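You operate a simulated robot arm through the tools that you are given. There is no shell and no other tool. Be economical: measure what you need, move in short steps, check, and stop when the job is done.

You are at the controls of a simulated two-armed robot. One attempt, no reset.

## Task
Put the carton labelled "pins" from the tail end of the trailer bed on top of the wide carton there and the carton marked "bolts" on the far edge of the trailer bed. Fetch the green strap ratchet and set it on top of the shoe carton on the tail end of the trailer bed. Take the nut carton on the far edge of the trailer bed and put it away on the top tray of the trolley. Take the clear bulb from the far edge of the trailer bed and leave it on the rear of the trailer bed. Push the office door shut. Put the 24 mm stud block from the top of the oil drum on the top of the lift trolley and the 21 mm stud block on the top of the narrow stand. Put the green tape roll on the top of the red cabinet away on the lower wall shelf. Put the blue dabber on the bottom shelf of the white trolley. Take the black carton from the top shelf of the white trolley and leave it on the plywood panel there. Take the spare wheel nut from the front of the trailer bed and leave it on the top of the black cupboard. Push the tail board shut. Any order will do. Set down upright: stud block, black carton.
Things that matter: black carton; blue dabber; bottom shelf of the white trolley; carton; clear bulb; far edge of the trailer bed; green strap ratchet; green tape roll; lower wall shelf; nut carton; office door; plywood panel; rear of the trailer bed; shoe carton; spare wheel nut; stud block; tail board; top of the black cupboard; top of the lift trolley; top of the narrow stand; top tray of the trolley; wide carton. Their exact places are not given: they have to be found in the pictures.

It is judged by the outcome, as a careful person would: the job done as asked, and still so three seconds after it is handed in. It fails if anything else is knocked over, pushed out of place, dropped, spilled or broken.

## Robot
Two 7-joint arms with fingered hands on one trunk, on a base that drives. Base frame: it is fixed to the floor where the robot stands at the start and does not move with it; the origin is under the middle of the robot, x ahead of it, y to its left, z up. Readings come in cm, rad, newtons and seconds.
The left shoulder is at the start at [3.9, 12.8, 95.5], the right one opposite. Places, roughly: black carton [675, 475, 125]; blue dabber (7x5x5 cm) [660, 470, 120]; bottom shelf of the white trolley [680, 480, 40]; clear bulb (3x3x5 cm) [130, 90, 70]; far edge of the trailer bed [100, 80, 70]; green strap ratchet (5x13x5 cm) [80, 10, 70]; green tape roll (11x11x5 cm) [230, 450, 100]; lower wall shelf [720, -340, 120]; nut carton [125, 75, 75]; office door [240, 370, 100]; plywood panel (17x20x2 cm) [710, 480, 110]; rear of the trailer bed [90, -80, 70]; spare wheel nut (3x3x2 cm) [350, -80, 70]; stud block [425, 475, 100]; tail board [20, 0, 50]; top of the black cupboard [80, 270, 90]; top of the lift trolley [450, 250, 70]; top of the narrow stand [470, 440, 60]; top tray of the trolley [280, 280, 80]. Payload 5 kg a hand.
The TCP of each hand is the grasp point between the finger pads, 3.7 cm short of the fingertips. In the tool frame z runs along the fingers and y along their closing line. The gripper opens to 12.4 cm. The gripper's body begins 4.3 cm behind the TCP. The gripper is a hand of 3 fingers: y runs from the thumb to the fingers, the wrist lies at [-2.1, -11.6, -20.3] in the tool frame, and closing takes about 1.5 s.
Orientation is that of the tool frame in the base frame, as a unit quaternion [w, x, y, z]. With the fingers straight down and the wrist toward the robot, the tool's x, y and z point along [0, 1, 0], [1, 0, 0] and [0, 0, -1] of the base frame.

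## Interface
- The arms move only by the tool nudge_tool. It takes "left_series", "right_series" or both (then of equal length, played together; a hand with none holds still); each is a list of rows, each a list of 7 numbers: the shift along the tool's x, y, z in m, then the turn, a rotation vector about the tool's x, y, z in rad, then the gripper command, from -1 (fully open) to 1 (shut), values between in proportion. In form: [[x, y, z, rx, ry, rz, hand], ...]. A call has 1 to 8 rows; each row shifts and turns the commanded pose from where the row before left it, along the tool's axes as they then stand. Rows are played at 5 a second. More than 5 cm and 0.15 rad between two rows, or a gripper value outside its range, and nothing of the call is played. Where a pose cannot be reached the arm comes as near as it can. A force on the tool above 40 N (or 10 N above the force at the start of the call, whichever is more), or a blocked arm, ends the call early, and 0.2 s more pass. Each finger travels about 4.5 cm/s and halts on what it meets, pressing with about 27 N; the grip force reading is that of the motor and also rises with nothing between the fingers. The clock runs only during rows and for 0.2 s after the last one: add rows that do not move to give the fingers time. The reply holds the time, the measured pose of the TCP, the force on the tool along the base axes, the opening and the grip force, in the units named above and with some noise, with the torque about the TCP (base axes, N m) and any sound that the robot's microphone picked up.
- Cameras (640 x 400 px; columns grow to the right, rows downward): "scene" is now at [18.65, -7.6, 111.84]; the picture's right is [-0.68, -0.73, -0.01], its down [-0.39, 0.38, -0.84] and it looks along [0.62, -0.57, -0.54] (base axes); focal length 214 px, centre (320, 200). "left" rides on the left gripper at [-7.2, -10.4, -15.4] in its tool frame; the picture's right is [-0.83, -0.26, 0.49], its down [0.51, -0.72, 0.47] and it looks along [0.23, 0.64, 0.73] (tool axes); focal length 243 px, centre (320, 200). "right" rides on the right gripper at [7.2, -10.4, -15.3] in its tool frame; the picture's right is [-0.83, 0.26, -0.49], its down [-0.51, -0.72, 0.47] and it looks along [-0.23, 0.64, 0.73] (tool axes); focal length 243 px, centre (320, 200).
- grab_frame(camera): a new picture of that camera. No time passes.
- move_column(by): slides the trunk up (or, below 0, down) by that many cm; the arms and the scene camera ride with it, the base frame stays. It gives what a move gives, with no picture.
- steer(legs): drives the robot by 1 to 6 legs, each [ahead, left, turn to the left] in cm, cm and rad, along the robot's own axes; the way and the turn of a leg run together, so that a leg with both is an arc; at most 150 cm and 3.142 rad a leg. The arms and the cameras ride along, it lands a little off, and it stops where it bumps. It gives what a move gives.
- hand_shape(shape, hand): the hand has 3 fingers and takes this shape, open, in about a second: jaw (thumb against the fingers, like two jaws); tri (thumb and two fingers); tip (a fingertip pinch); poke (one finger out to press); point (the index stretched); flat (the hand flat); cup (the hand cupped); fist (a fist). The gripper value then closes the fingers along that shape, each until it touches; the sizes above hold for jaw. It gives what a move gives, with no picture.
- turn_head(pan, tilt): turns the head with the scene camera to pan (to the left, within 1.396 rad either way) and tilt (down, from -0.506 to 1.204), counted from straight ahead of the robot. It gives what a move gives.
- measure_at(camera, pixels): for up to 12 pixels [column, row] of the newest picture of that camera ("zoom" is the newest enlarged one), the place [x, y, z] in the base frame of the surface seen there, good to about 0.2 cm, but the place of the scene camera against the robot may be out by one fixed shift of up to 2.5 cm in any direction. No time passes.
- enlarge(camera, box): a new picture of the part [left, top, right, bottom] of that camera's present view, enlarged. No time passes.
- sign_off(): hands the job in; it is judged then, once.

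Work in short steps. Measure before you move; look again where a grasp or a placing could have gone wrong, and mend it. You have 378 turns and 360 pictures in all, those below and enlarged ones among them. Open the grippers and draw the arms clear of the work before you hand the job in, unless the task says otherwise.

The tools are called by a JSON object that holds its "method" and its "body". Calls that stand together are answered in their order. nudge_tool: Moves the arms, as the interface text tells. Its arguments: {"type":"object","properties":{"left_series":{"type":"array"},"right_series":{"type":"array"}},"required":[]} The other tools are called the same way: move_column (by) slides the trunk up or down; hand_shape (shape, hand) gives the hand a shape; steer (legs) drives the base; turn_head (pan, tilt) turns the head that bears the scene camera; grab_frame (camera) takes a picture; measure_at (camera, pixels) gives the place of the surface under pixels of a picture; enlarge (camera, box) takes an enlarged picture of a part of a camera's view; sign_off () hands the job in.

At the start:

```text
time: 0.0
left_eef_pos: [69.02, 32.7, 118.37]
left_ee_rot: [0.005, 0.707, 0.707, 0.005]
left_ft_force: [0.6, 0.1, 1.0]
left_torque: [0.03, 0.0, 0.02]
left_gripper_width: 12.37
left_finger_force: 0.2
left_shape: jaw
right_eef_pos: [50.88, -33.49, 127.97]
right_ee_rot: [0.005, 0.707, 0.707, 0.005]
right_ft_force: [0.3, 1.3, 0.6]
right_torque: [0.01, 0.02, 0.01]
right_gripper_width: 12.36
right_finger_force: 0.1
right_shape: jaw
trunk travel left (down, up): [-14.9, 41.4]
robot x, y, heading: [-8.0, 0.26, 0.003]
head pan, tilt: [-0.754, 0.585]
```

scene: 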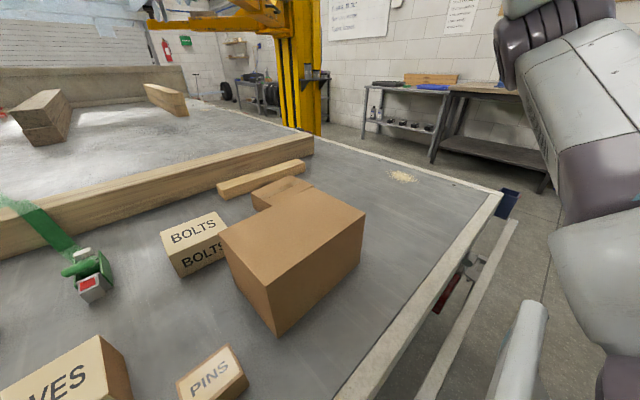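
right: 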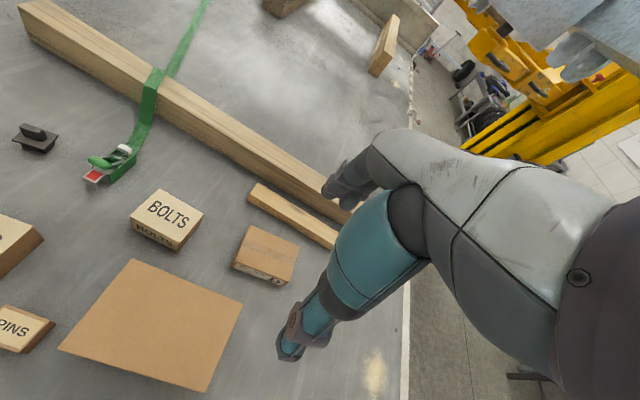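
left: 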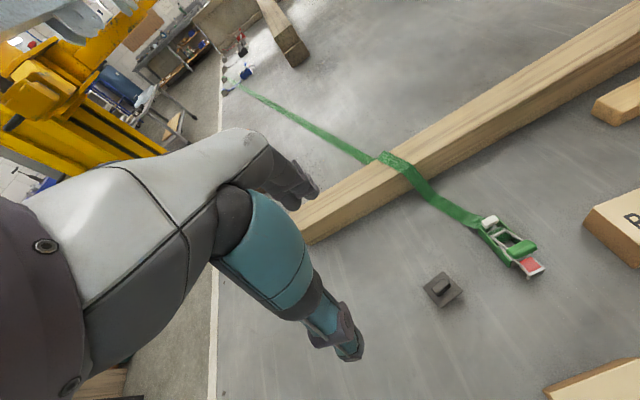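

I see the trailer's tail end with BOLTS, PINS, the wide carton and the ratchet. I turn the head to look straight ahead and down first.

{"method": "turn_head", "body": {"pan": 0.0, "tilt": 0.75}}

{"method": "grab_frame", "body": {"camera": "scene"}}

{"method": "turn_head", "body": {"pan": 0.75, "tilt": 0.5}}

{"method": "grab_frame", "body": {"camera": "scene"}}

```text
time: 1.1
left_eef_pos: [69.46, 32.58, 118.0]
left_ee_rot: [0.004, 0.707, 0.707, 0.002]
left_ft_force: [0.6, -0.1, -0.8]
left_torque: [0.03, 0.01, 0.04]
left_gripper_width: 12.38
left_finger_force: 0.0
left_shape: jaw
right_eef_pos: [51.3, -33.57, 127.65]
right_ee_rot: [0.002, 0.707, 0.707, 0.003]
right_ft_force: [-0.5, -0.5, 0.6]
right_torque: [0.02, -0.03, -0.03]
right_gripper_width: 12.37
right_finger_force: 0.1
right_shape: jaw
trunk travel left (down, up): [-14.9, 41.4]
robot x, y, heading: [-8.32, 0.03, 0.002]
head pan, tilt: [0.0, 0.75]
```

```text
356 pictures are left
```

scene: 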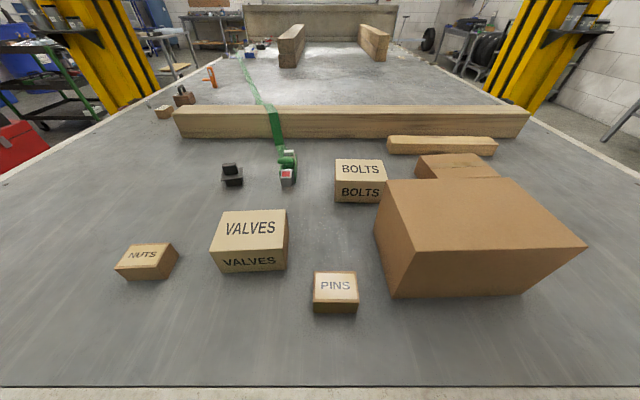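

```text
time: 2.2
left_eef_pos: [69.38, 32.5, 118.06]
left_ee_rot: [0.004, 0.707, 0.707, 0.004]
left_ft_force: [-0.6, -0.6, 0.3]
left_torque: [0.02, 0.05, 0.0]
left_gripper_width: 12.38
left_finger_force: 0.0
left_shape: jaw
right_eef_pos: [51.23, -33.41, 127.66]
right_ee_rot: [0.004, 0.707, 0.707, 0.003]
right_ft_force: [-0.5, -0.9, 0.1]
right_torque: [0.03, 0.01, 0.01]
right_gripper_width: 12.34
right_finger_force: 0.1
right_shape: jaw
trunk travel left (down, up): [-14.9, 41.4]
robot x, y, heading: [-8.15, -0.07, -0.001]
head pan, tilt: [0.75, 0.499]
```

```text
355 pictures are left
```

scene: 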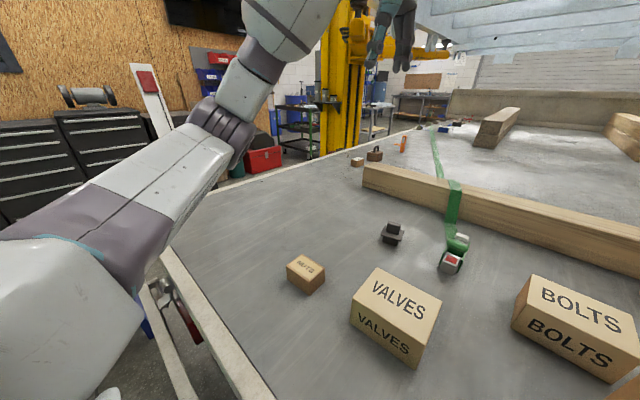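

I zoom to the left-far area with the second small carton, and measure bed objects from the present picture.

{"method": "enlarge", "body": {"camera": "scene", "box": [330, 90, 490, 190]}}

{"method": "measure_at", "body": {"camera": "scene", "pixels": [[306, 263], [395, 290], [575, 305], [391, 228], [357, 162], [375, 155], [452, 262], [405, 142], [165, 250], [365, 170], [235, 390], [283, 152]]}}

{"method": "turn_head", "body": {"pan": 0.0, "tilt": 0.75}}

{"method": "enlarge", "body": {"camera": "scene", "box": [100, 80, 260, 180]}}

{"method": "enlarge", "body": {"camera": "scene", "box": [260, 100, 580, 300]}}

```text
4.00 times, centred on (410, 140) of scene
```

zoom: 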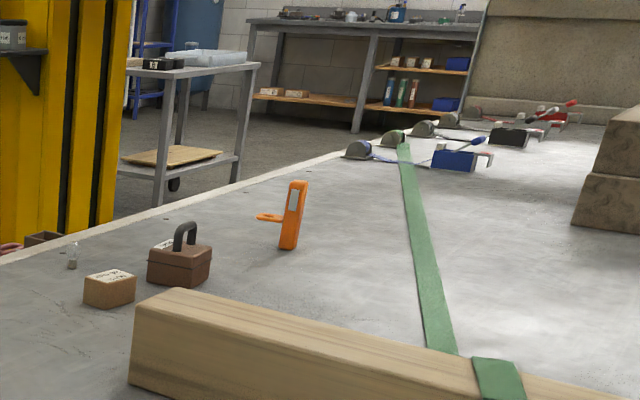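

```text
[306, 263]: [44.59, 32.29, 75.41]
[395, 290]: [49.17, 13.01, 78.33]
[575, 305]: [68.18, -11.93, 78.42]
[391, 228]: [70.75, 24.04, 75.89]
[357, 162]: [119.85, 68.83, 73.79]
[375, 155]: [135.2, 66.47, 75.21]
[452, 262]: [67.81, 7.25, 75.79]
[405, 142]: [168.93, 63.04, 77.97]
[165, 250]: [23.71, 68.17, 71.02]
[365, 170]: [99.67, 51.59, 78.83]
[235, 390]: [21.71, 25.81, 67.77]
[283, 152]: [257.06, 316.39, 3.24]
```

```text
time: 3.3
left_eef_pos: [69.19, 32.68, 118.12]
left_ee_rot: [0.004, 0.707, 0.708, 0.004]
left_ft_force: [0.7, -0.4, -0.1]
left_torque: [-0.04, -0.01, 0.04]
left_gripper_width: 12.37
left_finger_force: 0.0
left_shape: jaw
right_eef_pos: [51.03, -33.55, 127.81]
right_ee_rot: [0.003, 0.707, 0.708, 0.003]
right_ft_force: [-0.7, -0.1, -0.7]
right_torque: [0.04, 0.0, 0.01]
right_gripper_width: 12.36
right_finger_force: 0.0
right_shape: jaw
trunk travel left (down, up): [-14.9, 41.4]
robot x, y, heading: [-8.23, -0.11, 0.0]
head pan, tilt: [0.0, 0.75]
```

```text
4.00 times, centred on (180, 130) of scene
```

zoom: 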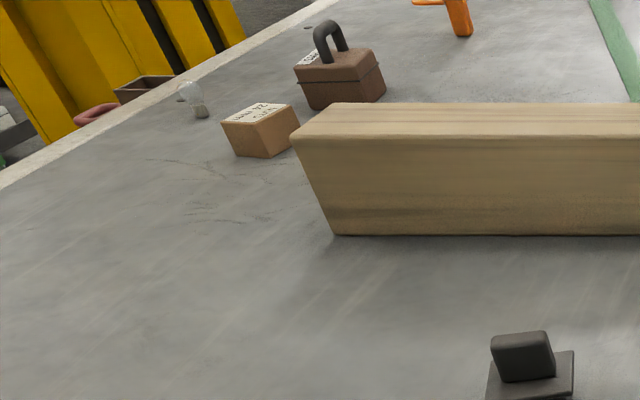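

```text
2.00 times, centred on (420, 200) of scene
```

zoom: 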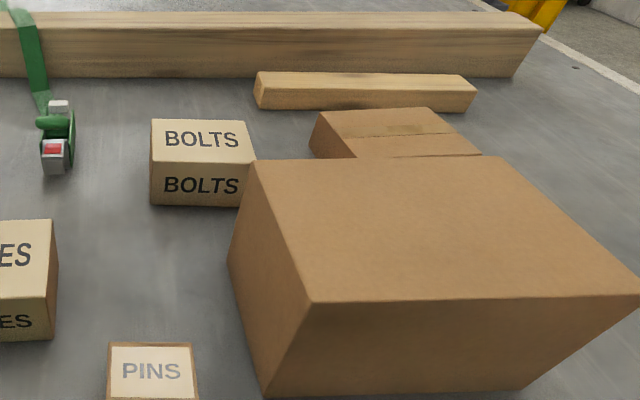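

Now I zoom the right wrist camera on the two brown cartons to tell "wide" from "shoe".

{"method": "enlarge", "body": {"camera": "right", "box": [40, 180, 360, 400]}}

{"method": "enlarge", "body": {"camera": "right", "box": [220, 210, 320, 290]}}

{"method": "measure_at", "body": {"camera": "right", "pixels": [[130, 260], [241, 302], [210, 391], [60, 350], [250, 227], [298, 243], [288, 279], [236, 262]]}}

{"method": "grab_frame", "body": {"camera": "left"}}

```text
1.82 times, centred on (200, 290) of right
```

zoom: 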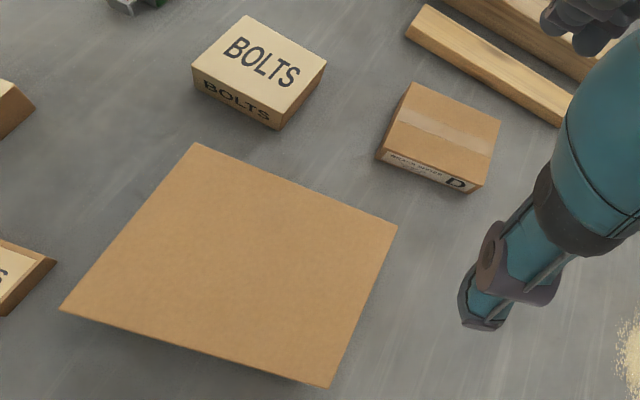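

```text
5.00 times, centred on (270, 250) of right
```

zoom: 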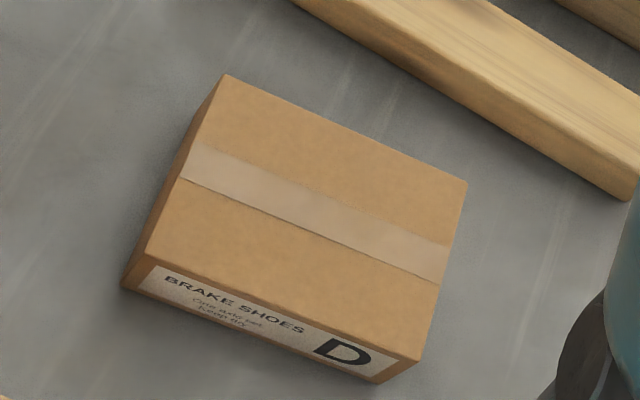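

```text
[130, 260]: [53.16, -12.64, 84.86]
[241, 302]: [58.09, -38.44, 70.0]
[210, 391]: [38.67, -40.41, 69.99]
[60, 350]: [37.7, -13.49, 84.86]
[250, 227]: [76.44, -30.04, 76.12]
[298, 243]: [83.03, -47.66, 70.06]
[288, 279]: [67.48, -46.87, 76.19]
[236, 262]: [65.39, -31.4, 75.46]
```

```text
349 pictures are left
```

left: 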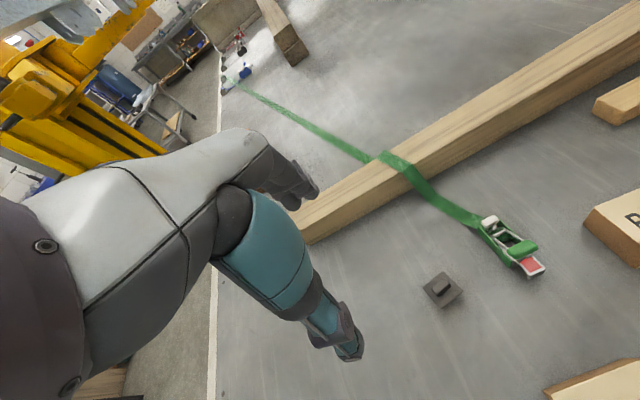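

The shoe carton is the "BRAKE SHOES" box; the wide one is the big brown one. I grab the scene again and measure matching points to calibrate, plus the right camera for BOLTS/PINS.

{"method": "grab_frame", "body": {"camera": "scene"}}

{"method": "measure_at", "body": {"camera": "scene", "pixels": [[335, 161], [382, 162], [386, 181], [337, 180], [316, 276], [354, 275], [357, 292], [315, 292], [387, 181], [511, 181], [585, 246], [417, 249]]}}

{"method": "measure_at", "body": {"camera": "right", "pixels": [[158, 191], [202, 214], [180, 238], [132, 213], [12, 309], [52, 321], [20, 347], [30, 335], [133, 262], [237, 303], [207, 388], [64, 349]]}}

```text
348 pictures are left
```

scene: 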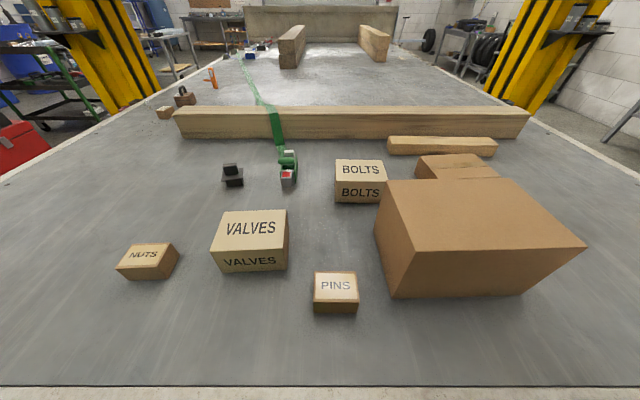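

```text
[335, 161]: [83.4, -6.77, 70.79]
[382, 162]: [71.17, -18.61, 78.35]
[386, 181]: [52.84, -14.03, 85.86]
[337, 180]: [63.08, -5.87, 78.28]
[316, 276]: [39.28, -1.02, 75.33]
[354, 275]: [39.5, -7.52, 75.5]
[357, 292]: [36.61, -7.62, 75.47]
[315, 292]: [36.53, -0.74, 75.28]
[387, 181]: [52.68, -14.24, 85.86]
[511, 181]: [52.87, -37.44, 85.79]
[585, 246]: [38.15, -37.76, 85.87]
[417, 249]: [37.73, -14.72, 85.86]
```

```text
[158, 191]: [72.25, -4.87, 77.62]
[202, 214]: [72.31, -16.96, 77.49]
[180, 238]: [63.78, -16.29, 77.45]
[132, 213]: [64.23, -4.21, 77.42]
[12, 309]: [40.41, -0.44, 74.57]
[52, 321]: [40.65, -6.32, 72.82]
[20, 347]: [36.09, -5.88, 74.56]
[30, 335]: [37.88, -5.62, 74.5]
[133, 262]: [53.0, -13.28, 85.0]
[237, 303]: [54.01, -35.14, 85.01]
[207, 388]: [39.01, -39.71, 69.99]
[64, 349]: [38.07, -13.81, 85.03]
```

Scene offset looks like true = scene + (0.4, 0.9, -0.87). Now I map the room: look left and right wider, and down at the tail board.

{"method": "turn_head", "body": {"pan": 0.55, "tilt": 0.25}}

{"method": "grab_frame", "body": {"camera": "scene"}}

{"method": "measure_at", "body": {"camera": "scene", "pixels": [[300, 200], [340, 120], [370, 150], [265, 160], [320, 260], [225, 200], [150, 200], [210, 170], [420, 150], [350, 185], [280, 120], [400, 180]]}}

{"method": "turn_head", "body": {"pan": 1.35, "tilt": 0.25}}

{"method": "grab_frame", "body": {"camera": "scene"}}

{"method": "turn_head", "body": {"pan": 0.0, "tilt": 1.2}}

{"method": "grab_frame", "body": {"camera": "scene"}}

```text
time: 4.3
left_eef_pos: [69.19, 32.6, 118.22]
left_ee_rot: [0.005, 0.707, 0.708, 0.005]
left_ft_force: [0.3, -0.3, 0.5]
left_torque: [0.01, 0.01, -0.01]
left_gripper_width: 12.36
left_finger_force: 0.1
left_shape: jaw
right_eef_pos: [50.99, -33.48, 127.71]
right_ee_rot: [0.004, 0.707, 0.707, 0.004]
right_ft_force: [-0.6, -0.3, 0.9]
right_torque: [0.02, 0.0, -0.01]
right_gripper_width: 12.39
right_finger_force: 0.2
right_shape: jaw
trunk travel left (down, up): [-14.9, 41.4]
robot x, y, heading: [-8.39, 0.15, 0.001]
head pan, tilt: [0.55, 0.25]
```

```text
347 pictures are left
```

scene: 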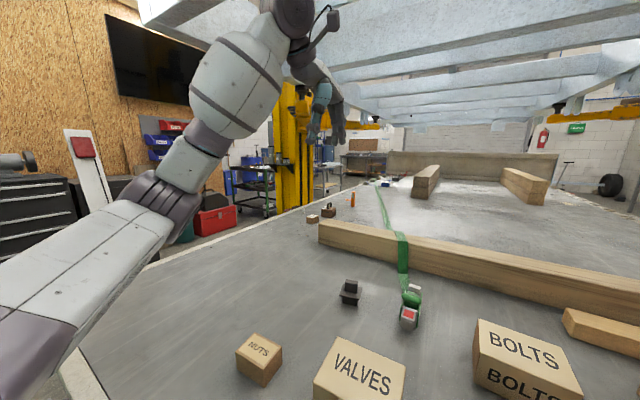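

```text
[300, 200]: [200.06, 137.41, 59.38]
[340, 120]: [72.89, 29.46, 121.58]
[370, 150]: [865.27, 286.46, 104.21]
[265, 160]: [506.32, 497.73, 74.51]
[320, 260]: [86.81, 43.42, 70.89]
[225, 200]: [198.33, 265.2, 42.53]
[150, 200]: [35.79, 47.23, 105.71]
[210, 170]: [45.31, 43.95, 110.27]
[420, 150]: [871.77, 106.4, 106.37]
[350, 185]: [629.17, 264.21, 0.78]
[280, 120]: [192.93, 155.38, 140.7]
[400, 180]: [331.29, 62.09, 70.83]
```

```text
time: 5.4
left_eef_pos: [69.2, 32.65, 118.14]
left_ee_rot: [0.004, 0.707, 0.707, 0.005]
left_ft_force: [0.3, 0.2, -0.3]
left_torque: [-0.01, -0.02, 0.02]
left_gripper_width: 12.36
left_finger_force: 0.1
left_shape: jaw
right_eef_pos: [51.06, -33.51, 127.82]
right_ee_rot: [0.004, 0.707, 0.707, 0.004]
right_ft_force: [0.2, 1.0, 0.1]
right_torque: [-0.03, -0.04, -0.01]
right_gripper_width: 12.36
right_finger_force: 0.0
right_shape: jaw
trunk travel left (down, up): [-14.9, 41.4]
robot x, y, heading: [-8.19, -0.29, -0.0]
head pan, tilt: [1.349, 0.25]
```

```text
346 pictures are left
```

scene: 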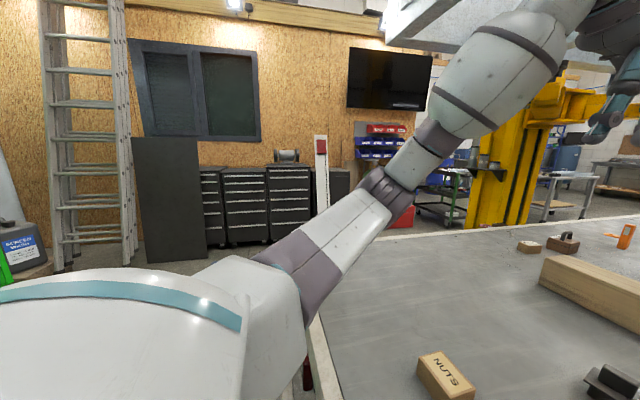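

```text
time: 6.9
left_eef_pos: [69.2, 32.58, 118.18]
left_ee_rot: [0.005, 0.707, 0.707, 0.005]
left_ft_force: [1.0, 0.2, 0.3]
left_torque: [0.03, -0.01, 0.01]
left_gripper_width: 12.4
left_finger_force: 0.0
left_shape: jaw
right_eef_pos: [51.02, -33.61, 127.83]
right_ee_rot: [0.004, 0.707, 0.707, 0.005]
right_ft_force: [0.0, 0.0, 1.0]
right_torque: [-0.04, 0.0, 0.0]
right_gripper_width: 12.38
right_finger_force: 0.0
right_shape: jaw
trunk travel left (down, up): [-14.9, 41.4]
robot x, y, heading: [-8.22, -0.08, -0.001]
head pan, tilt: [0.0, 1.201]
```

```text
345 pictures are left
```

scene: 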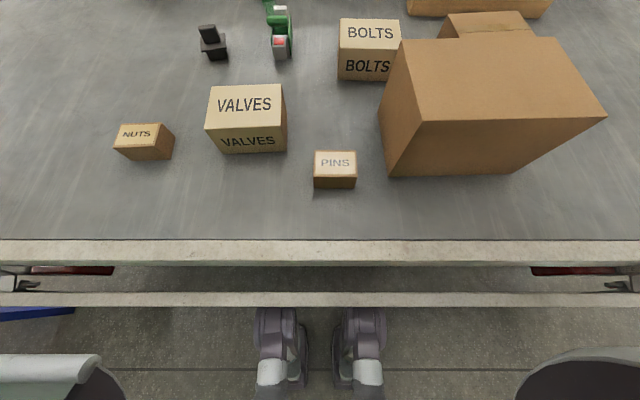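

I see a bed edge (row ~248) and a second bar (row ~298) – likely the tail board. Measure those.

{"method": "measure_at", "body": {"camera": "scene", "pixels": [[320, 242], [320, 262], [320, 280], [320, 294], [320, 303], [100, 298], [560, 298], [72, 270], [620, 286], [280, 345], [320, 375], [560, 270]]}}

{"method": "enlarge", "body": {"camera": "scene", "box": [480, 220, 640, 320]}}

{"method": "enlarge", "body": {"camera": "scene", "box": [0, 220, 160, 320]}}

```text
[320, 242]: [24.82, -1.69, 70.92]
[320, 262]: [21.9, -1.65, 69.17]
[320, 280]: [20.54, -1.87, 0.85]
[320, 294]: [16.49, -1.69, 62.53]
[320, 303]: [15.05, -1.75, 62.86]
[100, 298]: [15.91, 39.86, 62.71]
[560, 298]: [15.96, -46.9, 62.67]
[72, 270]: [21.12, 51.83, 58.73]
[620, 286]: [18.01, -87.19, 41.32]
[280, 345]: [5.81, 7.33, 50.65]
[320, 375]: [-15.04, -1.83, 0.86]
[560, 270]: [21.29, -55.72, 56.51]
```

```text
4.00 times, centred on (560, 270) of scene
```

zoom: 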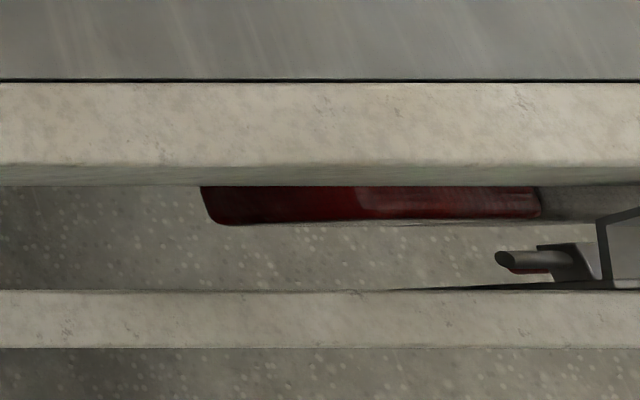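

```text
4.00 times, centred on (80, 270) of scene
```

zoom: 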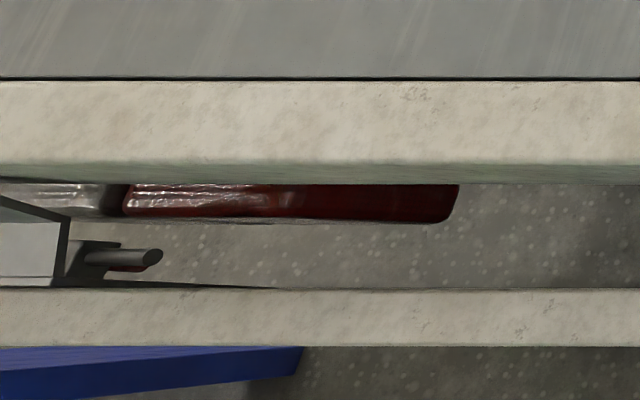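

The tail board hangs with its top at x≈16, z≈62. First the PINS: I back off to give the right hand reach, and head to look at the spot.

{"method": "steer", "body": {"legs": [[-17, 12, 0]]}}

{"method": "turn_head", "body": {"pan": -0.35, "tilt": 0.9}}

{"method": "grab_frame", "body": {"camera": "scene"}}

{"method": "grab_frame", "body": {"camera": "right"}}

```text
time: 8.5
left_eef_pos: [54.18, 44.85, 117.3]
left_ee_rot: [-0.001, 0.706, 0.708, 0.0]
left_ft_force: [-0.5, 0.5, 0.0]
left_torque: [0.0, 0.0, -0.02]
left_gripper_width: 12.36
left_finger_force: 0.0
left_shape: jaw
right_eef_pos: [36.16, -21.33, 127.01]
right_ee_rot: [0.0, 0.707, 0.708, 0.0]
right_ft_force: [-0.5, 0.5, 0.8]
right_torque: [0.03, -0.05, 0.02]
right_gripper_width: 12.39
right_finger_force: 0.1
right_shape: jaw
trunk travel left (down, up): [-14.9, 41.4]
robot x, y, heading: [-24.77, 12.64, -0.001]
head pan, tilt: [0.0, 1.201]
```

```text
time: 9.3
left_eef_pos: [54.05, 44.82, 117.19]
left_ee_rot: [0.0, 0.706, 0.708, -0.001]
left_ft_force: [-0.3, -0.4, -0.6]
left_torque: [-0.01, 0.01, 0.01]
left_gripper_width: 12.36
left_finger_force: 0.1
left_shape: jaw
right_eef_pos: [36.07, -21.49, 127.03]
right_ee_rot: [-0.001, 0.707, 0.708, -0.001]
right_ft_force: [0.0, 0.0, -0.4]
right_torque: [-0.02, 0.01, 0.02]
right_gripper_width: 12.38
right_finger_force: 0.0
right_shape: jaw
trunk travel left (down, up): [-14.9, 41.4]
robot x, y, heading: [-24.29, 12.22, 0.007]
head pan, tilt: [-0.351, 0.901]
```

```text
342 pictures are left
```

scene: 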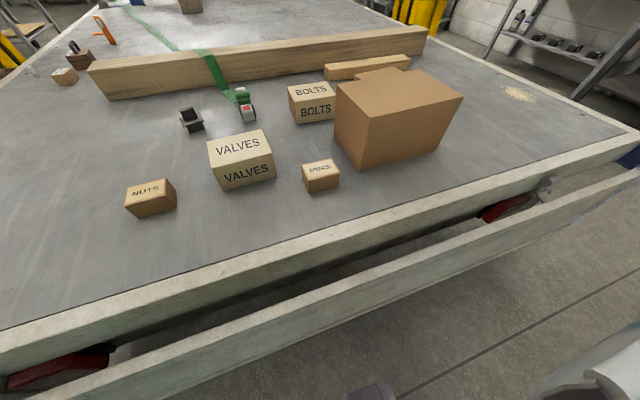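

```text
341 pictures are left
```

right: 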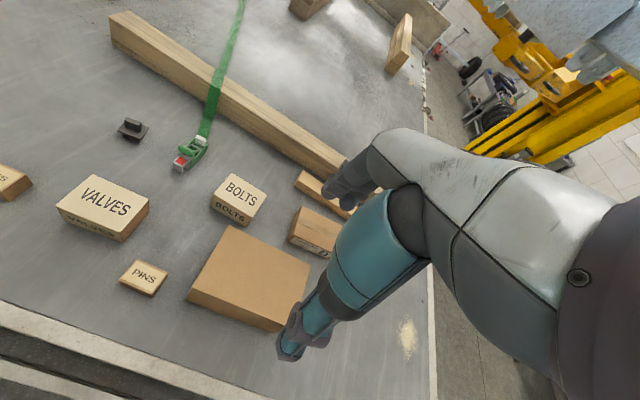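

Measure PINS and neighbouring corners with the right camera.

{"method": "measure_at", "body": {"camera": "right", "pixels": [[136, 262], [166, 272], [152, 294], [121, 278], [145, 273], [229, 227], [308, 262], [190, 299], [267, 325], [246, 270], [150, 207], [84, 240]]}}

{"method": "measure_at", "body": {"camera": "scene", "pixels": [[303, 166], [333, 160], [339, 174], [308, 180], [334, 82], [401, 71], [463, 97], [372, 117]]}}

{"method": "enlarge", "body": {"camera": "right", "box": [100, 240, 200, 310]}}

```text
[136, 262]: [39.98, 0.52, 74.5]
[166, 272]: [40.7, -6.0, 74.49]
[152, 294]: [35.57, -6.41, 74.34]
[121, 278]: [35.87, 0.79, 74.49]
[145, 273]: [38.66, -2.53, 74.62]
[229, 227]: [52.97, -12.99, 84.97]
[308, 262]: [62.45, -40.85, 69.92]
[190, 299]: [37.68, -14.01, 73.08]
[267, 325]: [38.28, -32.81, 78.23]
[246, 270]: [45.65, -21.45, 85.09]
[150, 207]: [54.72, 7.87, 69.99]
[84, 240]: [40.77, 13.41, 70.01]
```

```text
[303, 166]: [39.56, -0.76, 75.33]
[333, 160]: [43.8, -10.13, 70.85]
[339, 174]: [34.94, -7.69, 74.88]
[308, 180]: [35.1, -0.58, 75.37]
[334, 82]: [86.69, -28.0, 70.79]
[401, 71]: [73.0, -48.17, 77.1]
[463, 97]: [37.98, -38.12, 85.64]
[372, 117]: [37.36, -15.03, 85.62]
```

```text
5.71 times, centred on (150, 275) of right
```

zoom: 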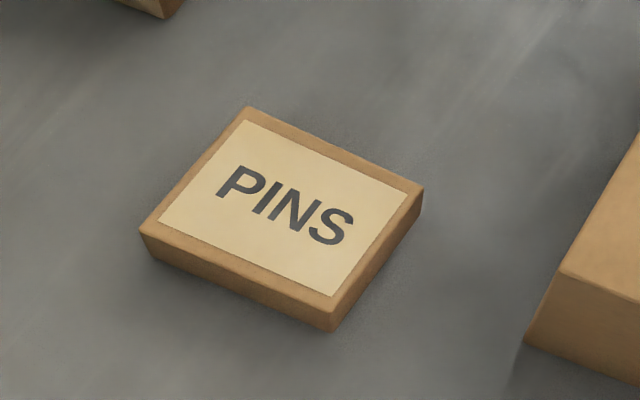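

PINS is at x 35.4–40.5, y 0.7…−6.5, top 74.5, axis-aligned. Right hand goes over it.

{"method": "nudge_tool", "body": {"right_series": [[0.0232, 0.0024, 0.043, 0, 0, 0, -1], [0.0232, 0.0024, 0.043, 0, 0, 0, -1], [0.0232, 0.0024, 0.043, 0, 0, 0, -1], [0.0232, 0.0024, 0.043, 0, 0, 0, -1], [0.0232, 0.0024, 0.043, 0, 0, 0, -1], [0.0232, 0.0024, 0.043, 0, 0, 0, -1], [0.0232, 0.0024, 0.043, 0, 0, 0, -1], [0.0232, 0.0024, 0.043, 0, 0, 0, -1]]}}

{"method": "grab_frame", "body": {"camera": "right"}}

```text
time: 11.2
left_eef_pos: [54.26, 44.74, 117.18]
left_ee_rot: [0.0, 0.706, 0.708, -0.001]
left_ft_force: [-0.4, 0.5, -1.1]
left_torque: [-0.02, 0.02, -0.02]
left_gripper_width: 12.35
left_finger_force: 0.0
left_shape: jaw
right_eef_pos: [38.14, -2.82, 92.49]
right_ee_rot: [0.0, 0.707, 0.708, 0.0]
right_ft_force: [0.5, 0.6, 0.0]
right_torque: [0.01, 0.02, 0.02]
right_gripper_width: 12.35
right_finger_force: 0.0
right_shape: jaw
trunk travel left (down, up): [-14.9, 41.4]
robot x, y, heading: [-24.84, 12.33, 0.002]
head pan, tilt: [-0.351, 0.901]
```

```text
339 pictures are left
```

right: 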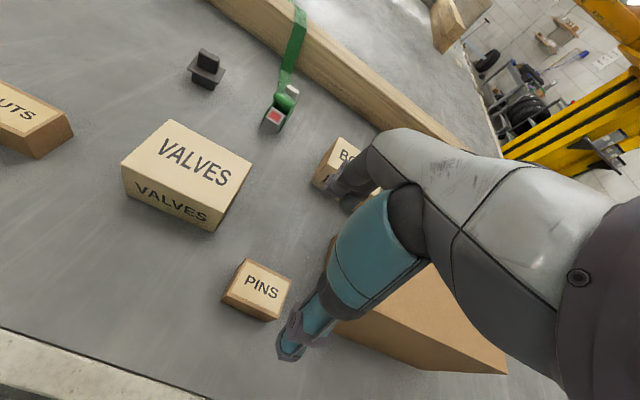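

Aligned; descend to z≈74.4 and close.

{"method": "nudge_tool", "body": {"right_series": [[0, 0, 0.0453, 0, 0, 0, -1], [0, 0, 0.0453, 0, 0, 0, -1], [0, 0, 0.0453, 0, 0, 0, -1], [0, 0, 0.0453, 0, 0, 0, -1], [0, 0, 0, 0, 0, 0, -1]]}}

{"method": "nudge_tool", "body": {"right_series": [[0, 0, 0, 0, 0, 0, 1], [0, 0, 0, 0, 0, 0, 1], [0, 0, 0, 0, 0, 0, 1], [0, 0, 0, 0, 0, 0, 1], [0, 0, 0, 0, 0, 0, 1], [0, 0, 0, 0, 0, 0, 1], [0, 0, 0, 0, 0, 0, 1], [0, 0, 0, 0, 0, 0, 1]]}}

{"method": "grab_frame", "body": {"camera": "right"}}

```text
time: 12.3
left_eef_pos: [54.15, 44.81, 117.28]
left_ee_rot: [0.001, 0.706, 0.708, 0.0]
left_ft_force: [-0.4, -0.3, -0.8]
left_torque: [0.01, 0.0, -0.01]
left_gripper_width: 12.35
left_finger_force: 0.0
left_shape: jaw
right_eef_pos: [37.97, -2.75, 74.33]
right_ee_rot: [0.0, 0.707, 0.708, 0.0]
right_ft_force: [0.2, 0.3, 0.5]
right_torque: [-0.02, -0.02, -0.02]
right_gripper_width: 12.37
right_finger_force: 0.0
right_shape: jaw
trunk travel left (down, up): [-14.9, 41.4]
robot x, y, heading: [-24.61, 11.78, 0.0]
head pan, tilt: [-0.351, 0.901]
```

```text
time: 14.2
left_eef_pos: [54.16, 44.86, 117.2]
left_ee_rot: [0.0, 0.706, 0.708, 0.0]
left_ft_force: [0.9, -0.3, 0.8]
left_torque: [-0.01, 0.0, 0.0]
left_gripper_width: 12.37
left_finger_force: 0.1
left_shape: jaw
right_eef_pos: [37.95, -2.86, 74.39]
right_ee_rot: [0.0, 0.706, 0.708, 0.0]
right_ft_force: [0.1, -0.9, 1.5]
right_torque: [0.01, 0.01, 0.0]
right_gripper_width: 4.94
right_finger_force: 26.9
right_shape: jaw
trunk travel left (down, up): [-14.9, 41.4]
robot x, y, heading: [-24.11, 11.92, -0.001]
head pan, tilt: [-0.351, 0.901]
```

```text
338 pictures are left
```

right: 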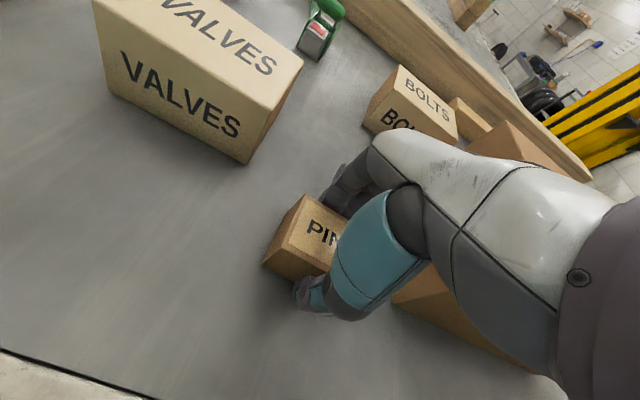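

Gripped (4.94 cm). Lift, move to over the wide carton, and lower to z≈89.6.

{"method": "nudge_tool", "body": {"right_series": [[0, 0, -0.0432, 0, 0, 0, 1], [0, 0, -0.0432, 0, 0, 0, 1], [0, 0, -0.0432, 0, 0, 0, 1], [0, 0, -0.0432, 0, 0, 0, 1], [0, 0, -0.0432, 0, 0, 0, 1]]}}

{"method": "nudge_tool", "body": {"right_series": [[-0.0444, 0.0152, 0, 0, 0, 0, 1], [-0.0444, 0.0152, 0, 0, 0, 0, 1], [-0.0444, 0.0152, 0, 0, 0, 0, 1], [-0.0444, 0.0152, 0, 0, 0, 0, 1], [-0.0444, 0.0152, 0, 0, 0, 0, 1], [0, 0, 0, 0, 0, 0, 1], [0, 0, 0.031, 0, 0, 0, 1], [0, 0, 0.031, 0, 0, 0, 1]]}}

{"method": "grab_frame", "body": {"camera": "scene"}}

```text
time: 15.3
left_eef_pos: [54.19, 44.84, 117.29]
left_ee_rot: [0.0, 0.706, 0.708, 0.001]
left_ft_force: [0.4, -0.7, -0.1]
left_torque: [-0.02, -0.01, -0.02]
left_gripper_width: 12.36
left_finger_force: 0.0
left_shape: jaw
right_eef_pos: [37.96, -2.78, 96.25]
right_ee_rot: [0.001, 0.707, 0.707, -0.001]
right_ft_force: [-0.5, 0.6, -2.4]
right_torque: [0.0, 0.03, -0.01]
right_gripper_width: 4.95
right_finger_force: 27.1
right_shape: jaw
trunk travel left (down, up): [-14.9, 41.4]
robot x, y, heading: [-24.57, 12.21, 0.001]
head pan, tilt: [-0.351, 0.901]
```

```text
time: 17.1
left_eef_pos: [54.1, 44.81, 117.25]
left_ee_rot: [0.0, 0.706, 0.708, 0.0]
left_ft_force: [-0.6, 0.6, 0.1]
left_torque: [-0.02, -0.01, -0.01]
left_gripper_width: 12.38
left_finger_force: 0.0
left_shape: jaw
right_eef_pos: [45.8, -24.99, 90.04]
right_ee_rot: [0.0, 0.707, 0.707, 0.0]
right_ft_force: [0.1, 0.3, -1.4]
right_torque: [-0.02, -0.01, 0.04]
right_gripper_width: 4.9
right_finger_force: 27.2
right_shape: jaw
trunk travel left (down, up): [-14.9, 41.4]
robot x, y, heading: [-24.42, 12.06, 0.001]
head pan, tilt: [-0.351, 0.901]
```

```text
337 pictures are left
```

scene: 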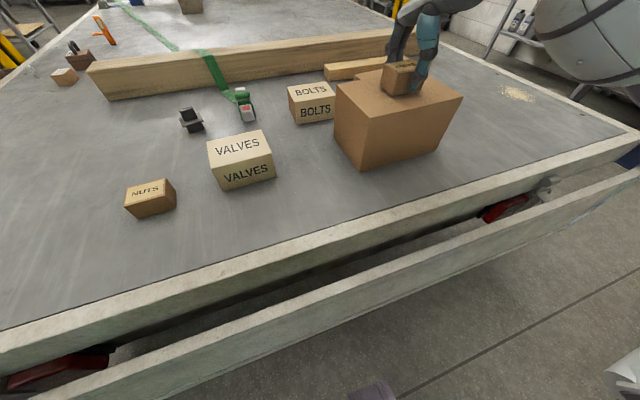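

Lower 0.6 cm, release, and rise.

{"method": "nudge_tool", "body": {"right_series": [[0, 0, 0.006, 0, 0, 0, 1], [0, 0, 0, 0, 0, 0, 0.3], [0, 0, 0, 0, 0, 0, -0.3], [0, 0, 0, 0, 0, 0, -0.6], [0, 0, 0, 0, 0, 0, -0.6], [0, 0, -0.03, 0, 0, 0, -0.6], [0, 0, -0.05, 0, 0, 0, -1], [0, 0, -0.05, 0, 0, 0, -1]]}}

{"method": "nudge_tool", "body": {"right_series": [[0.04, 0, -0.02, 0, 0, 0, -1], [0.04, 0, 0, 0, 0, 0, -1], [0.04, 0, 0, 0, 0, 0, -1], [0.04, 0.02, 0, 0, 0, 0, -1], [0.04, 0.02, 0, 0, 0, 0, -1], [0.04, 0.02, 0, 0, 0, 0, -1]]}}

{"method": "grab_frame", "body": {"camera": "scene"}}

{"method": "grab_frame", "body": {"camera": "right"}}

```text
time: 18.9
left_eef_pos: [54.0, 44.88, 117.36]
left_ee_rot: [0.0, 0.706, 0.708, -0.001]
left_ft_force: [-0.6, 0.1, -0.5]
left_torque: [-0.04, -0.03, -0.02]
left_gripper_width: 12.35
left_finger_force: 0.0
left_shape: jaw
right_eef_pos: [45.81, -24.76, 102.77]
right_ee_rot: [0.001, 0.706, 0.708, -0.001]
right_ft_force: [0.0, -0.4, -0.1]
right_torque: [-0.01, -0.02, 0.0]
right_gripper_width: 12.35
right_finger_force: 0.1
right_shape: jaw
trunk travel left (down, up): [-14.9, 41.4]
robot x, y, heading: [-24.61, 12.33, 0.003]
head pan, tilt: [-0.351, 0.901]
```

```text
time: 20.4
left_eef_pos: [54.11, 44.94, 117.09]
left_ee_rot: [0.001, 0.706, 0.708, -0.001]
left_ft_force: [-0.7, 1.2, -0.4]
left_torque: [-0.07, 0.0, -0.02]
left_gripper_width: 12.38
left_finger_force: 0.1
left_shape: jaw
right_eef_pos: [51.62, -0.76, 104.17]
right_ee_rot: [0.0, 0.707, 0.707, 0.0]
right_ft_force: [-0.3, 0.6, 0.3]
right_torque: [0.0, 0.01, -0.02]
right_gripper_width: 12.36
right_finger_force: 0.2
right_shape: jaw
trunk travel left (down, up): [-14.9, 41.4]
robot x, y, heading: [-24.42, 11.97, 0.0]
head pan, tilt: [-0.351, 0.901]
```

```text
336 pictures are left
```

scene: 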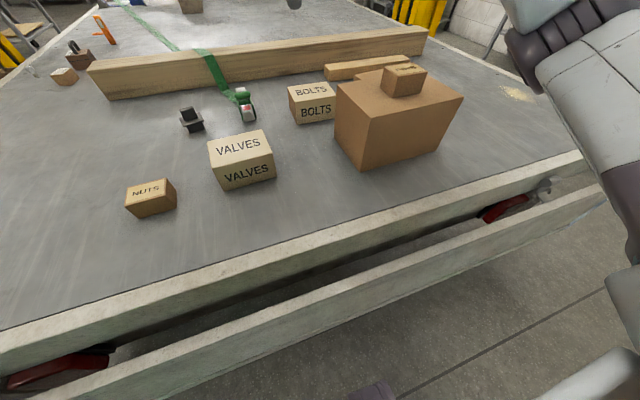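

```text
335 pictures are left
```

right: 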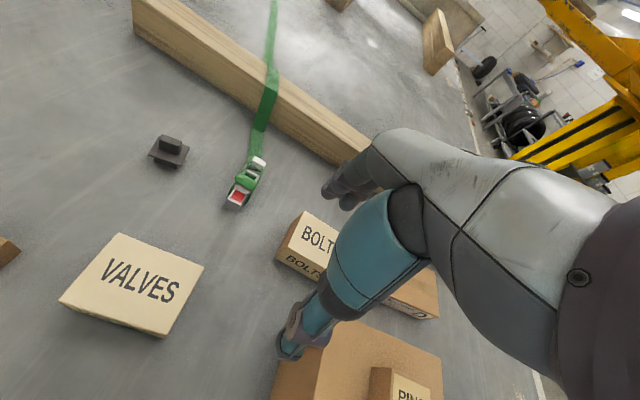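

PINS sits on the wide carton. Now zoom and measure the ratchet with the right camera.

{"method": "enlarge", "body": {"camera": "right", "box": [200, 130, 300, 220]}}

{"method": "measure_at", "body": {"camera": "right", "pixels": [[240, 195], [228, 202], [238, 208], [248, 180], [258, 163], [236, 186], [262, 170], [257, 140], [268, 95], [240, 215], [222, 190], [265, 180]]}}

```text
4.44 times, centred on (250, 175) of right
```

zoom: 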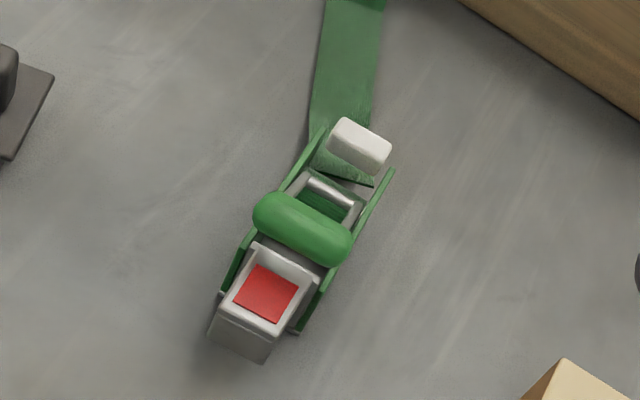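

```text
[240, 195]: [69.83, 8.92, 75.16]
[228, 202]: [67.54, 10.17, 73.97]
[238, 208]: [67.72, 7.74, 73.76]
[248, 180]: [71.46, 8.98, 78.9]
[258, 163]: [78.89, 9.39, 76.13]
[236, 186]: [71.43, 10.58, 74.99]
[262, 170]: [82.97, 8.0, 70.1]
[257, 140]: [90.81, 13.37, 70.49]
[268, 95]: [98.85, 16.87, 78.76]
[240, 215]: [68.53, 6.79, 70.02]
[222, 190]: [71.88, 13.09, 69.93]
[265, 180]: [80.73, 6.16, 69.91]
```

Ratchet spans x 66–80 at y≈9 (width ~5), so the fingers must close along y. I drive back to the start place and turn the right tool by −90° about its axis.

{"method": "steer", "body": {"legs": [[16, -10, 0]]}}

{"method": "nudge_tool", "body": {"right_series": [[0, 0, 0, 0, 0, -0.1428, -1], [0, 0, 0, 0, 0, -0.1428, -1], [0, 0, 0, 0, 0, -0.1428, -1], [0, 0, 0, 0, 0, -0.1428, -1], [0, 0, 0, 0, 0, -0.1428, -1], [0, 0, 0, 0, 0, -0.1428, -1], [0, 0, 0, 0, 0, -0.1428, -1], [0, 0, 0, 0, 0, -0.1428, -1]]}}

{"method": "nudge_tool", "body": {"right_series": [[0, 0, 0, 0, 0, -0.1428, -1], [0, 0, 0, 0, 0, -0.1428, -1], [0, 0, 0, 0, 0, -0.1428, -1], [0, 0, 0, 0, 0, 0, -1]]}}

{"method": "grab_frame", "body": {"camera": "right"}}

{"method": "grab_frame", "body": {"camera": "scene"}}

```text
time: 22.1
left_eef_pos: [70.07, 34.66, 117.31]
left_ee_rot: [0.0, 0.707, 0.707, 0.0]
left_ft_force: [-0.1, 0.3, 0.4]
left_torque: [-0.02, 0.0, 0.01]
left_gripper_width: 12.34
left_finger_force: 0.2
left_shape: jaw
right_eef_pos: [67.41, -11.22, 104.26]
right_ee_rot: [0.001, 0.707, 0.707, 0.001]
right_ft_force: [0.1, 0.1, 0.1]
right_torque: [0.0, 0.05, 0.0]
right_gripper_width: 12.37
right_finger_force: 0.1
right_shape: jaw
trunk travel left (down, up): [-14.9, 41.4]
robot x, y, heading: [-8.78, 1.65, 0.001]
head pan, tilt: [-0.351, 0.901]
stopped in leg 1: the robot was blocked; the commanded pose is now the measured one
```

```text
time: 23.9
left_eef_pos: [69.95, 34.69, 117.33]
left_ee_rot: [0.001, 0.707, 0.707, 0.0]
left_ft_force: [0.4, -0.5, 0.1]
left_torque: [0.01, -0.02, 0.02]
left_gripper_width: 12.4
left_finger_force: 0.0
left_shape: jaw
right_eef_pos: [67.24, -11.24, 104.57]
right_ee_rot: [0.001, 0.349, 0.937, 0.0]
right_ft_force: [0.7, -0.1, -0.5]
right_torque: [-0.01, -0.01, 0.03]
right_gripper_width: 12.37
right_finger_force: 0.1
right_shape: jaw
right hand out of reach, approached as far as the arm can: row 7, 8
trunk travel left (down, up): [-14.9, 41.4]
robot x, y, heading: [-8.3, 2.08, -0.002]
head pan, tilt: [-0.351, 0.901]
```

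```text
time: 24.9
left_eef_pos: [69.93, 34.6, 117.36]
left_ee_rot: [0.0, 0.707, 0.707, 0.001]
left_ft_force: [0.9, -0.1, -1.0]
left_torque: [-0.02, -0.02, 0.01]
left_gripper_width: 12.37
left_finger_force: 0.1
left_shape: jaw
right_eef_pos: [67.17, -11.32, 104.6]
right_ee_rot: [0.001, 0.35, 0.937, 0.001]
right_ft_force: [0.2, 0.3, 0.3]
right_torque: [0.01, 0.04, -0.02]
right_gripper_width: 12.39
right_finger_force: 0.2
right_shape: jaw
right hand out of reach, approached as far as the arm can: row 1, 2, 3
trunk travel left (down, up): [-14.9, 41.4]
robot x, y, heading: [-8.72, 1.79, 0.004]
head pan, tilt: [-0.351, 0.901]
```

```text
333 pictures are left
```

right: 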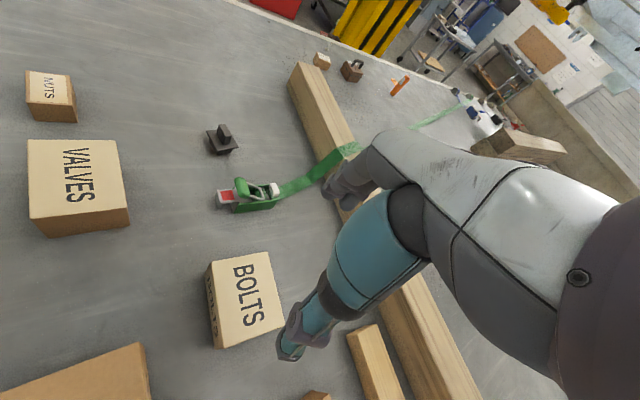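

```text
332 pictures are left
```

scene: 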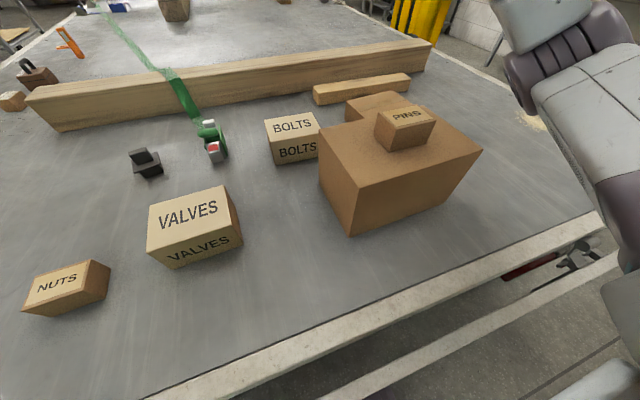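

Yaw is limited to ~49° here. I shift the robot right and turn it a bit left, so the arm can bring the wrist to the right of the ratchet.

{"method": "steer", "body": {"legs": [[-4, 0, 0], [0, -22, 0], [0, 0, 0.3]]}}

{"method": "nudge_tool", "body": {"right_series": [[0, 0, 0, 0, 0, -0.14, -1], [0, 0, 0, 0, 0, -0.14, -1], [0, 0, 0, 0, 0, -0.0, -1], [0, 0, 0, 0, 0, 0, -1]]}}

{"method": "grab_frame", "body": {"camera": "scene"}}

```text
time: 26.4
left_eef_pos: [66.13, 29.73, 117.08]
left_ee_rot: [0.005, 0.694, 0.72, -0.011]
left_ft_force: [-0.8, 0.9, -0.4]
left_torque: [-0.03, -0.03, 0.04]
left_gripper_width: 12.39
left_finger_force: 0.1
left_shape: jaw
right_eef_pos: [63.69, -18.08, 104.38]
right_ee_rot: [0.001, 0.347, 0.938, -0.002]
right_ft_force: [0.5, -0.7, 0.1]
right_torque: [0.01, -0.01, 0.0]
right_gripper_width: 12.36
right_finger_force: 0.0
right_shape: jaw
trunk travel left (down, up): [-14.9, 41.4]
robot x, y, heading: [-12.53, -5.59, 0.006]
head pan, tilt: [-0.351, 0.901]
stopped in leg 2: the robot was blocked; the commanded pose is now the measured one
```

```text
time: 27.4
left_eef_pos: [66.23, 29.71, 117.15]
left_ee_rot: [0.007, 0.696, 0.718, -0.01]
left_ft_force: [-0.4, 0.8, -0.4]
left_torque: [-0.01, -0.02, 0.03]
left_gripper_width: 12.39
left_finger_force: 0.1
left_shape: jaw
right_eef_pos: [63.66, -18.11, 104.36]
right_ee_rot: [0.001, 0.347, 0.938, -0.002]
right_ft_force: [-0.4, -0.4, -0.3]
right_torque: [-0.01, -0.02, -0.01]
right_gripper_width: 12.4
right_finger_force: 0.0
right_shape: jaw
right hand out of reach, approached as far as the arm can: row 1, 2
trunk travel left (down, up): [-14.9, 41.4]
robot x, y, heading: [-12.61, -5.39, 0.004]
head pan, tilt: [-0.351, 0.901]
```

```text
331 pictures are left
```

scene: 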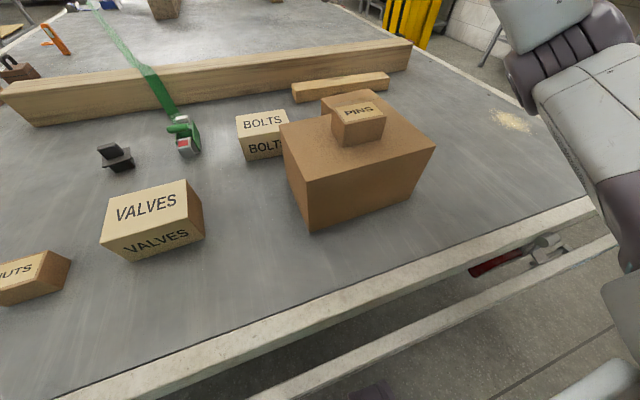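

Something blocks moving right, and the left hand lagged. Look at both sides for contact.

{"method": "turn_head", "body": {"pan": 0.7, "tilt": 0.4}}

{"method": "grab_frame", "body": {"camera": "scene"}}

{"method": "turn_head", "body": {"pan": -1.2, "tilt": 0.6}}

{"method": "grab_frame", "body": {"camera": "scene"}}

```text
time: 28.8
left_eef_pos: [66.07, 29.63, 117.13]
left_ee_rot: [0.007, 0.695, 0.719, -0.01]
left_ft_force: [-0.7, 0.9, 0.8]
left_torque: [-0.04, 0.04, 0.03]
left_gripper_width: 12.38
left_finger_force: 0.2
left_shape: jaw
right_eef_pos: [63.58, -18.04, 104.4]
right_ee_rot: [0.002, 0.348, 0.937, -0.003]
right_ft_force: [0.6, -0.3, 0.0]
right_torque: [0.02, 0.02, -0.01]
right_gripper_width: 12.38
right_finger_force: 0.2
right_shape: jaw
trunk travel left (down, up): [-14.9, 41.4]
robot x, y, heading: [-12.59, -5.37, 0.003]
head pan, tilt: [0.7, 0.4]
```

```text
330 pictures are left
```

scene: 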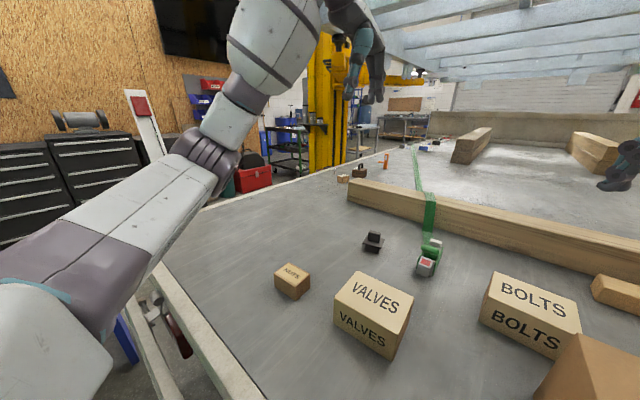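

```text
time: 30.6
left_eef_pos: [66.19, 29.6, 117.15]
left_ee_rot: [0.006, 0.696, 0.718, -0.01]
left_ft_force: [-0.2, 0.0, 0.0]
left_torque: [0.02, -0.02, 0.0]
left_gripper_width: 12.38
left_finger_force: 0.0
left_shape: jaw
right_eef_pos: [63.6, -17.95, 104.46]
right_ee_rot: [0.002, 0.348, 0.937, -0.002]
right_ft_force: [-0.7, 0.1, 0.0]
right_torque: [0.0, -0.01, 0.01]
right_gripper_width: 12.41
right_finger_force: 0.1
right_shape: jaw
trunk travel left (down, up): [-14.9, 41.4]
robot x, y, heading: [-12.53, -5.42, 0.005]
head pan, tilt: [-1.201, 0.6]
```

```text
329 pictures are left
```

scene: 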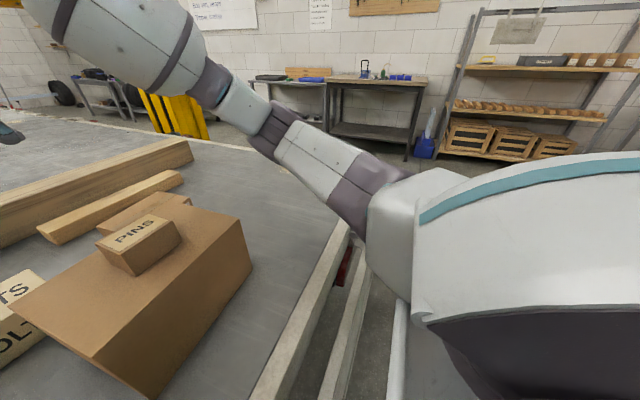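

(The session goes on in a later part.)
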